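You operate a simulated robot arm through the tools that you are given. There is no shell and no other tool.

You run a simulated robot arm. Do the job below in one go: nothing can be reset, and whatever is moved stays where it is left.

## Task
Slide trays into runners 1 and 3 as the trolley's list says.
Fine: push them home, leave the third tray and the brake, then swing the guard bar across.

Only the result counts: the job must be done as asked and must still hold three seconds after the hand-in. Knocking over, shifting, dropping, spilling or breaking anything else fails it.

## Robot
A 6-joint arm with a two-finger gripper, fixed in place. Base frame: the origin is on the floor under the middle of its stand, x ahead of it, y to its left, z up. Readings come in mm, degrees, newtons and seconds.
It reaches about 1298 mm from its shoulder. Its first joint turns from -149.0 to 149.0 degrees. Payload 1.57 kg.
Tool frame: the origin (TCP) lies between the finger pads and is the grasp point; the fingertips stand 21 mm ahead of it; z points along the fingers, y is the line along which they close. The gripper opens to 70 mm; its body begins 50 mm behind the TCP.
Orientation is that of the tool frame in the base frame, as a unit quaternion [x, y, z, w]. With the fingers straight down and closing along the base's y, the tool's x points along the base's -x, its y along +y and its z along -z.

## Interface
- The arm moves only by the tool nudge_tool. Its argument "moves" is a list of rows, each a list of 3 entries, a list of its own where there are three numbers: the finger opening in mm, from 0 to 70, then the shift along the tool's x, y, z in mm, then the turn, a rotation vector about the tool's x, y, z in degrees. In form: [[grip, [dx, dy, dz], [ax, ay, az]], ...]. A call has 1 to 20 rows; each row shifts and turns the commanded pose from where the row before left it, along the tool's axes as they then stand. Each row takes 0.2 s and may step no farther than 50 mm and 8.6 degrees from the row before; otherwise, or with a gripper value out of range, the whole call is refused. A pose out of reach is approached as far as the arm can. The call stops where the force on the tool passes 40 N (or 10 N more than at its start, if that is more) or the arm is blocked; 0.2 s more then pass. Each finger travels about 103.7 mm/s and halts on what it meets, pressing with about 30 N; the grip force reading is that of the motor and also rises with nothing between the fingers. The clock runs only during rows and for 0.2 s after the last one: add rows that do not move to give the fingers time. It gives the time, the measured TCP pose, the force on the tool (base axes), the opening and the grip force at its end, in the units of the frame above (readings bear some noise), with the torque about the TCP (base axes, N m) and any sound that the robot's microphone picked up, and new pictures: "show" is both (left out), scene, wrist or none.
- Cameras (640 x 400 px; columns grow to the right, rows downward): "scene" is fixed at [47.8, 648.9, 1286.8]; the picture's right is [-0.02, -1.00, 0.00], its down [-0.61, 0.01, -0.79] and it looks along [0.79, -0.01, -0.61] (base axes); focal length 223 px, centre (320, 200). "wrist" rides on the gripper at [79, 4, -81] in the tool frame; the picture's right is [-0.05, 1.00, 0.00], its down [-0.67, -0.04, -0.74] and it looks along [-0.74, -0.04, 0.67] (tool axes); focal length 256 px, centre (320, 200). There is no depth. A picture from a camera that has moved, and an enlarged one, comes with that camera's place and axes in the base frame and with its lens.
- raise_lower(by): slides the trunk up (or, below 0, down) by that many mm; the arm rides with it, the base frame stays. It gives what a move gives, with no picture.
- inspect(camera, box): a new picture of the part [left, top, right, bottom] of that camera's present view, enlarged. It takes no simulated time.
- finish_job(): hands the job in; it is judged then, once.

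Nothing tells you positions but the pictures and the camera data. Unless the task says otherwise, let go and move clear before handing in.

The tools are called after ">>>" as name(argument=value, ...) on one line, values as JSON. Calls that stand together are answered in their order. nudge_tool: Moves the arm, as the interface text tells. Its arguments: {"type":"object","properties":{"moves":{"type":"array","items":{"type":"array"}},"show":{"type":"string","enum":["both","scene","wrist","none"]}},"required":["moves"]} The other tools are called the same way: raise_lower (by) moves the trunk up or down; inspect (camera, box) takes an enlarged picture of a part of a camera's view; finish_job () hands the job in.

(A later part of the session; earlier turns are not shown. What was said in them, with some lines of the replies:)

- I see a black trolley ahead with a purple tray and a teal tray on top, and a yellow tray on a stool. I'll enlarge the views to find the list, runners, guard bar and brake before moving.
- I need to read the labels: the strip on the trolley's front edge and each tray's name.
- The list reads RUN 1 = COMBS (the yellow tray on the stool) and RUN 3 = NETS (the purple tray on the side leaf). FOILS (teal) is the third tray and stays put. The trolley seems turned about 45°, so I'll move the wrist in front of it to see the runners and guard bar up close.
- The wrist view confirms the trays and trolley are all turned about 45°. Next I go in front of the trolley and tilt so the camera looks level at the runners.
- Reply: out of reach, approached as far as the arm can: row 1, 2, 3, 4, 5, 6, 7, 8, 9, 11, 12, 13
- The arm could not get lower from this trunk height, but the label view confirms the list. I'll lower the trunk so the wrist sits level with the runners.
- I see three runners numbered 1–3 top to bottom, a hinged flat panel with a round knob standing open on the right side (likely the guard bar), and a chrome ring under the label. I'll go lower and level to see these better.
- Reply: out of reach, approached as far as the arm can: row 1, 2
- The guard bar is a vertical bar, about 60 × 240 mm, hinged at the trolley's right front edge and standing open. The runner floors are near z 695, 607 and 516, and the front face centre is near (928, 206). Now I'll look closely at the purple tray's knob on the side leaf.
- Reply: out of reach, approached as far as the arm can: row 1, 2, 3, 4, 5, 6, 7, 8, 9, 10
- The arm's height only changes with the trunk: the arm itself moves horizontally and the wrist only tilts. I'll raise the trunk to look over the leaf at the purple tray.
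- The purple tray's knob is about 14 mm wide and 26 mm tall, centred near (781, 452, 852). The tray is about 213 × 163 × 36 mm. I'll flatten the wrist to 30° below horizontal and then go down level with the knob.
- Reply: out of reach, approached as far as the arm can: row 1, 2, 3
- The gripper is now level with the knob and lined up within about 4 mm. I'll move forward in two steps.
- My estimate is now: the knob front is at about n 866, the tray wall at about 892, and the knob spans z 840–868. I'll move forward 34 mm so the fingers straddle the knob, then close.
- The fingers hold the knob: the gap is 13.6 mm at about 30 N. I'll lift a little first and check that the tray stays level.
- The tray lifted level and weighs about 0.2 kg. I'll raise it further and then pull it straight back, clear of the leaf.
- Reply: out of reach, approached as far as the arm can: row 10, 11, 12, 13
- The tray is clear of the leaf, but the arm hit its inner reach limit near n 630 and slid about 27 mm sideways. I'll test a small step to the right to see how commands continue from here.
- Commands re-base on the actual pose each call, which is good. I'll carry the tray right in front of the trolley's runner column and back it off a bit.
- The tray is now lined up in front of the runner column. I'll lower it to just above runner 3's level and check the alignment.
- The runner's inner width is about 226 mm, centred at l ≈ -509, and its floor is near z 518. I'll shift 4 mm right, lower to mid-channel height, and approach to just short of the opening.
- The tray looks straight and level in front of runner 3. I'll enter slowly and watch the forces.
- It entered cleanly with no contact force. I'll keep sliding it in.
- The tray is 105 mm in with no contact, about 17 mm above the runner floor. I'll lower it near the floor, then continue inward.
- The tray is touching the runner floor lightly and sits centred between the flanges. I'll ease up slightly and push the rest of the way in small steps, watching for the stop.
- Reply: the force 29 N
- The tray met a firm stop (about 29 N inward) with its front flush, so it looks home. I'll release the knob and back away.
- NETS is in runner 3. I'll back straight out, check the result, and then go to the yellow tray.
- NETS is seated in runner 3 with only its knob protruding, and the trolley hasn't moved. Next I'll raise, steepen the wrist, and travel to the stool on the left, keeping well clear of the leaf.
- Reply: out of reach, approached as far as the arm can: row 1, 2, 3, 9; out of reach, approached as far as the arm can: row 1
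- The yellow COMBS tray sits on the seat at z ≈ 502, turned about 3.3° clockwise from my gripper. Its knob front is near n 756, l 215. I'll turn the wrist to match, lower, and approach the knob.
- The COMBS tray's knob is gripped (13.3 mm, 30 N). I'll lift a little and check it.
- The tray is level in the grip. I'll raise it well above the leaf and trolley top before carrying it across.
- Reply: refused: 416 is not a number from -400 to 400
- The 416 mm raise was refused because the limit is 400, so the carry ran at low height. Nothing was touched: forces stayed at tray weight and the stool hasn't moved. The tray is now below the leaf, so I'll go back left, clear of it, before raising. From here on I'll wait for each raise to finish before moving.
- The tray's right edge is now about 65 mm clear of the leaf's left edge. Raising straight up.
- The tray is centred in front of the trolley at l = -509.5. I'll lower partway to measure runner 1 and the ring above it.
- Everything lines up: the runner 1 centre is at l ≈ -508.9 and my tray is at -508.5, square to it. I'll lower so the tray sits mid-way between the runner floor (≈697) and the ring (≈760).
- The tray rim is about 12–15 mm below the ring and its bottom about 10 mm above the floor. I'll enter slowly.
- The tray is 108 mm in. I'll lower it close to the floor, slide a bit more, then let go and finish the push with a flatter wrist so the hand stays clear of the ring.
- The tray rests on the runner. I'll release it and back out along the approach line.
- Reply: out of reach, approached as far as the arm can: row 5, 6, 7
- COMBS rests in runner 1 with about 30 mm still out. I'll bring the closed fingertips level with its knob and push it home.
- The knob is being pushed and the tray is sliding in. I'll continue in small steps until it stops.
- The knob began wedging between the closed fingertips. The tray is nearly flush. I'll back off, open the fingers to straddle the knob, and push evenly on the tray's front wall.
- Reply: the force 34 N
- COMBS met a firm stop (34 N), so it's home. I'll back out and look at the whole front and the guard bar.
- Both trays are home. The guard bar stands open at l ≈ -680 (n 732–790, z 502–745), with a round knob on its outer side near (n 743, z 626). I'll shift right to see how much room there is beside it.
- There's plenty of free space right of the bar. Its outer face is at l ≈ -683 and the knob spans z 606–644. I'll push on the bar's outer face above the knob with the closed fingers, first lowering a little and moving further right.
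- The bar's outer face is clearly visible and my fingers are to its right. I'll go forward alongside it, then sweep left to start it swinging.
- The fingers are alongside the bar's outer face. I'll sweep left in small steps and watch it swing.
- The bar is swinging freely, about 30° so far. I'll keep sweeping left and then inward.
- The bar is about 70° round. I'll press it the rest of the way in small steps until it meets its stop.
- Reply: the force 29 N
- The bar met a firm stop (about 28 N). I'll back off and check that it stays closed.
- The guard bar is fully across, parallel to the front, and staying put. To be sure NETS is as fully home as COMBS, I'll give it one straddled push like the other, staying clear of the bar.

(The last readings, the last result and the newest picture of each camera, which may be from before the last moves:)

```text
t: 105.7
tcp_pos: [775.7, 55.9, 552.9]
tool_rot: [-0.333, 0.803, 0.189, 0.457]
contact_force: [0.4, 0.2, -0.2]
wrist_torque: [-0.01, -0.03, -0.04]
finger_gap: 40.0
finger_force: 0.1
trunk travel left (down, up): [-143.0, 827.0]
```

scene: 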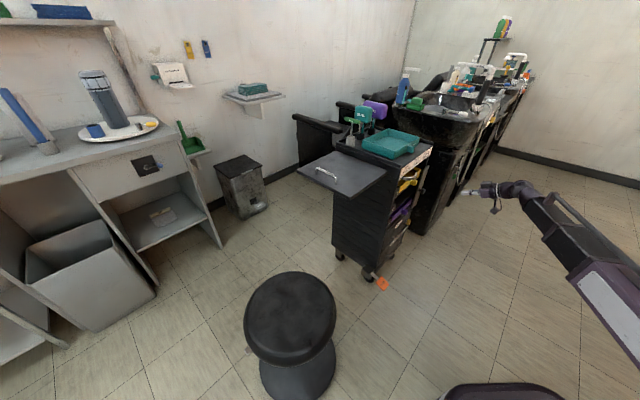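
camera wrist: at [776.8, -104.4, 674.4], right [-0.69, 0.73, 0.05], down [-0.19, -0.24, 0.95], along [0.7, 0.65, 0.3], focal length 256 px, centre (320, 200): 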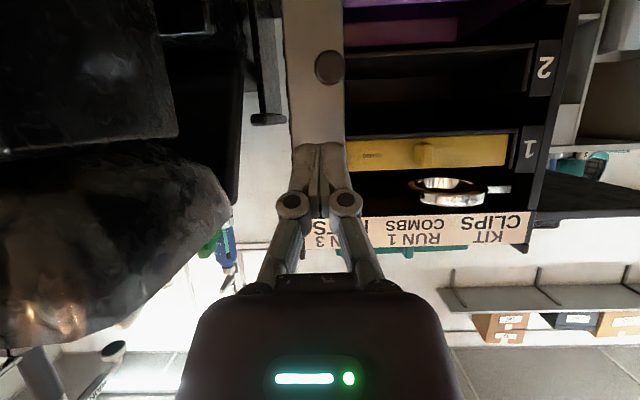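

>>> nudge_tool(moves=[[40, [-14, 0, 24.2], [0, 0, 0]], [40, [-14, 0, 24.2], [0, 0, 0]], [40, [-14, 0, 24.2], [0, 0, 0]], [40, [-14, 0, 24.2], [0, 0, 0]], [40, [-14, 0, 24.2], [0, 0, 0]], [40, [-10, 0, 17.3], [0, 0, 0]]], show="both")

>>> inspect(camera="wrist", box=[60, 40, 580, 260])

>>> inspect(camera="scene", box=[370, 150, 470, 250])

```text
t: 107.1
tcp_pos: [889.1, 169.4, 554.3]
tool_rot: [-0.333, 0.803, 0.189, 0.457]
contact_force: [0.5, -0.5, -0.5]
wrist_torque: [0.02, -0.01, 0.0]
finger_gap: 39.9
finger_force: 0.1
trunk travel left (down, up): [-143.0, 827.0]
camera wrist: at [807.7, 93.5, 527.5], right [-0.69, 0.73, 0.05], down [-0.19, -0.24, 0.95], along [0.7, 0.65, 0.3], focal length 256 px, centre (320, 200)
```

scene: 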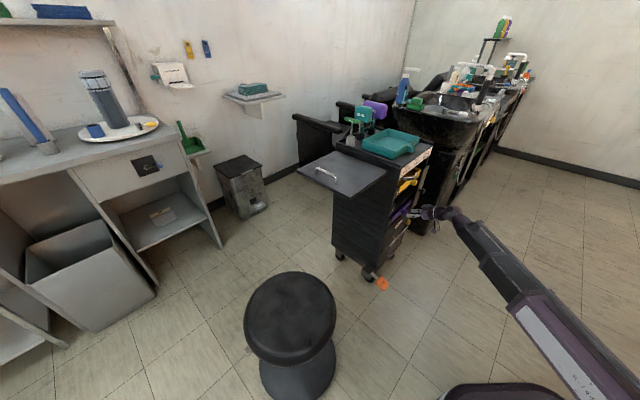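
wrist: 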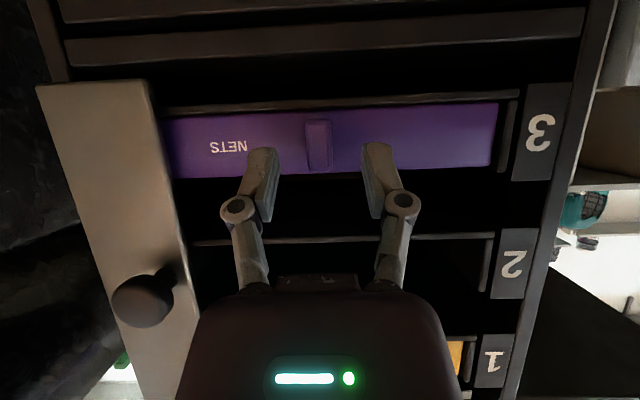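

```text
1.23 times, centred on (320, 150) of wrist
camera zoom: at [807.7, 93.5, 527.5], right [-0.69, 0.73, 0.05], down [-0.19, -0.24, 0.95], along [0.7, 0.65, 0.3], focal length 315 px, centre (320, 262)
```

zoom: 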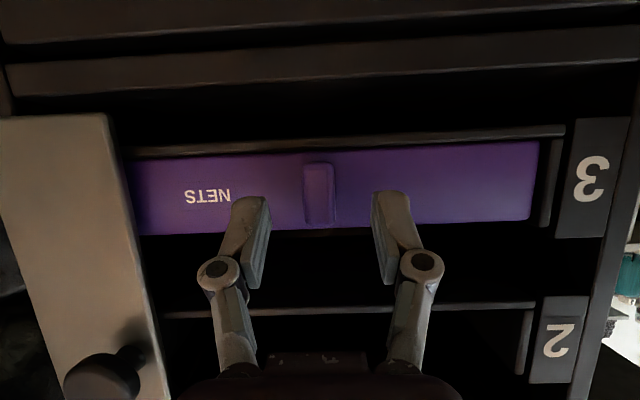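

```text
4.00 times, centred on (420, 200) of scene
camera zoom: at [47.8, 648.9, 1286.8], right [-0.02, -1.0, 0.0], down [-0.61, 0.01, -0.79], along [0.79, -0.01, -0.61], focal length 891 px, centre (-80, 200)
```

zoom: 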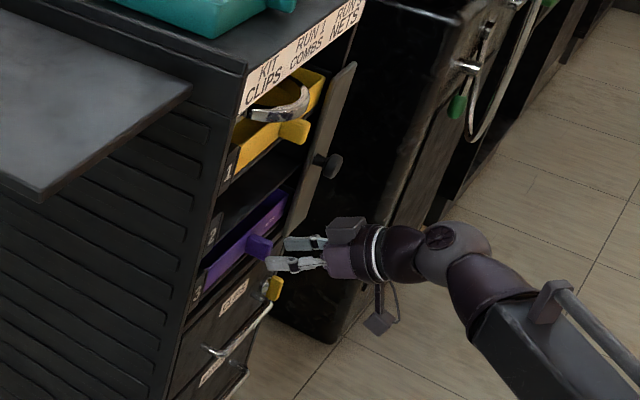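

>>> nudge_tool(moves=[[40, [-4, 0, 6.93], [0, 0, 0]], [40, [-4, 0, 6.93], [0, 0, 0]], [40, [-4, 0, 6.93], [0, 0, 0]], [40, [-2, 0, 3.46], [0, 0, 0]]], show="none")

>>> nudge_tool(moves=[[40, [-1.5, 0, 2.6], [0, 0, 0]], [40, [0, 0, 0], [0, 0, 0]]], show="none")

>>> nudge_tool(moves=[[40, [-1.5, 0, 2.6], [0, 0, 0]], [40, [0, 0, 0], [0, 0, 0]]], show="none")

```text
t: 108.1
tcp_pos: [909.0, 188.6, 553.1]
tool_rot: [-0.333, 0.803, 0.189, 0.457]
contact_force: [0.0, -0.4, 0.0]
wrist_torque: [0.01, -0.02, -0.02]
finger_gap: 39.8
finger_force: 0.0
trunk travel left (down, up): [-143.0, 827.0]
```

```text
t: 108.7
tcp_pos: [910.3, 191.4, 554.4]
tool_rot: [-0.332, 0.803, 0.189, 0.458]
contact_force: [0.3, -0.3, 0.6]
wrist_torque: [-0.01, 0.01, 0.0]
finger_gap: 39.6
finger_force: 0.1
trunk travel left (down, up): [-143.0, 827.0]
```

```text
t: 109.3
tcp_pos: [912.0, 192.7, 553.0]
tool_rot: [-0.333, 0.803, 0.189, 0.457]
contact_force: [0.1, 0.3, -0.4]
wrist_torque: [0.0, 0.04, 0.01]
finger_gap: 39.9
finger_force: 0.0
trunk travel left (down, up): [-143.0, 827.0]
```

>>> nudge_tool(moves=[[40, [-1.5, 0, 2.6], [0, 0, 0]], [40, [0, 0, 0], [0, 0, 0]]], show="none")

>>> nudge_tool(moves=[[40, [-1, 0, 1.73], [0, 0, 0]], [40, [0, 0, 0], [0, 0, 0]]], show="none")

```text
t: 109.9
tcp_pos: [914.0, 194.4, 552.6]
tool_rot: [-0.333, 0.803, 0.189, 0.456]
contact_force: [-8.8, -9.6, -0.5]
wrist_torque: [-0.05, 0.02, 0.02]
finger_gap: 40.6
finger_force: 6.5
trunk travel left (down, up): [-143.0, 827.0]
```

```text
t: 110.5
tcp_pos: [914.4, 194.3, 553.8]
tool_rot: [-0.332, 0.804, 0.188, 0.457]
contact_force: [-22.6, -22.4, -1.1]
wrist_torque: [-0.12, 0.07, -0.04]
finger_gap: 43.4
finger_force: 8.4
trunk travel left (down, up): [-143.0, 827.0]
```

NETS stops at the same depth as COMBS (32 N at n ≈ 784), so both are home. I'll back out and move clear for a final check.

>>> nudge_tool(moves=[[40, [5, 0, -8.66], [0, 0, 0]], [40, [12, 0, -20.8], [0, 0, 0]], [40, [18, 0, -31], [0, 0, 0]], [40, [18, 0, -31], [0, 0, 0]], [40, [18, 0, -31], [0, 0, 0]], [40, [18, 0, -31], [0, 0, 0]], [40, [18, 0, -31], [0, 0, 0]]], show="both")

>>> inspect(camera="scene", box=[330, 110, 450, 300])

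>>> inspect(camera="wrist", box=[100, 0, 520, 260])

```text
t: 112.1
tcp_pos: [767.0, 48.3, 553.7]
tool_rot: [-0.332, 0.803, 0.189, 0.457]
contact_force: [0.4, 0.3, 0.3]
wrist_torque: [-0.01, 0.0, -0.03]
finger_gap: 40.0
finger_force: 0.1
trunk travel left (down, up): [-143.0, 827.0]
camera wrist: at [684.7, -27.2, 527.4], right [-0.69, 0.73, 0.05], down [-0.19, -0.24, 0.95], along [0.7, 0.65, 0.3], focal length 256 px, centre (320, 200)
```

scene: 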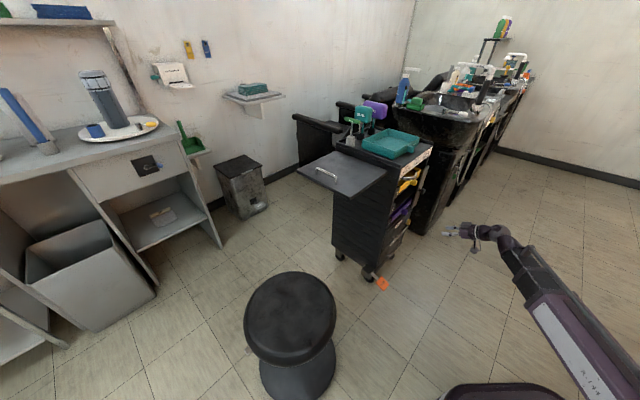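
wrist: 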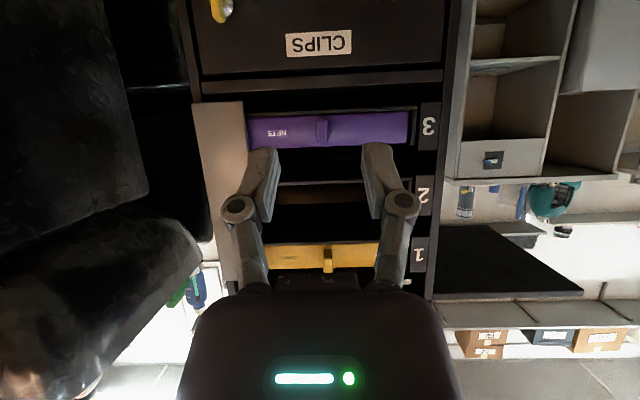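

```text
2.11 times, centred on (390, 205) of scene
camera zoom: at [47.8, 648.9, 1286.8], right [-0.02, -1.0, 0.0], down [-0.61, 0.01, -0.79], along [0.79, -0.01, -0.61], focal length 469 px, centre (173, 190)
```

zoom: 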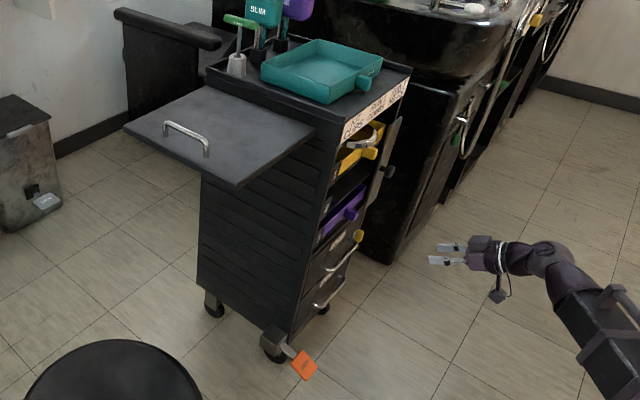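

```text
1.52 times, centred on (310, 130) of wrist
camera zoom: at [684.7, -27.2, 527.4], right [-0.69, 0.73, 0.05], down [-0.19, -0.24, 0.95], along [0.7, 0.65, 0.3], focal length 390 px, centre (335, 307)
```

zoom: 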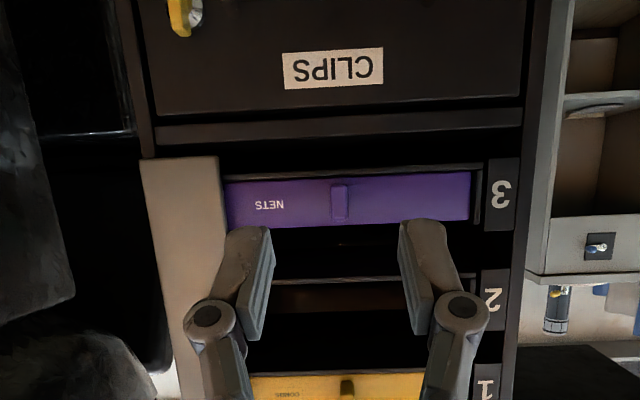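

The final check looks right:
- **Trays:** COMBS is in runner 1 and NETS in runner 3, both pushed to their stops.
- **Guard bar:** it lies across the front and stays there.
- **Left alone:** FOILS, the brake, the stool and the trolley are unmoved.

The gripper is empty and clear, so I'm handing in.

>>> finish_job()

```text
The job is handed in.
```

The job is done and handed in. COMBS is in runner 1 and NETS is in runner 3, as the trolley's list says. I pushed both home until they met a firm stop, at about the same depth.

The guard bar is swung across the front. It met its stop and was still closed when I checked about ten seconds later.

The FOILS tray, the brake, the stool and the trolley look unmoved in the final pictures, and the gripper was empty and clear at hand-in.

While I was carrying COMBS, a lift command was refused because it was over the 400 mm limit, so the sideways move ran low and took the tray under the side leaf. The force readings showed no contact. I moved the tray back out and lifted it properly before going on.
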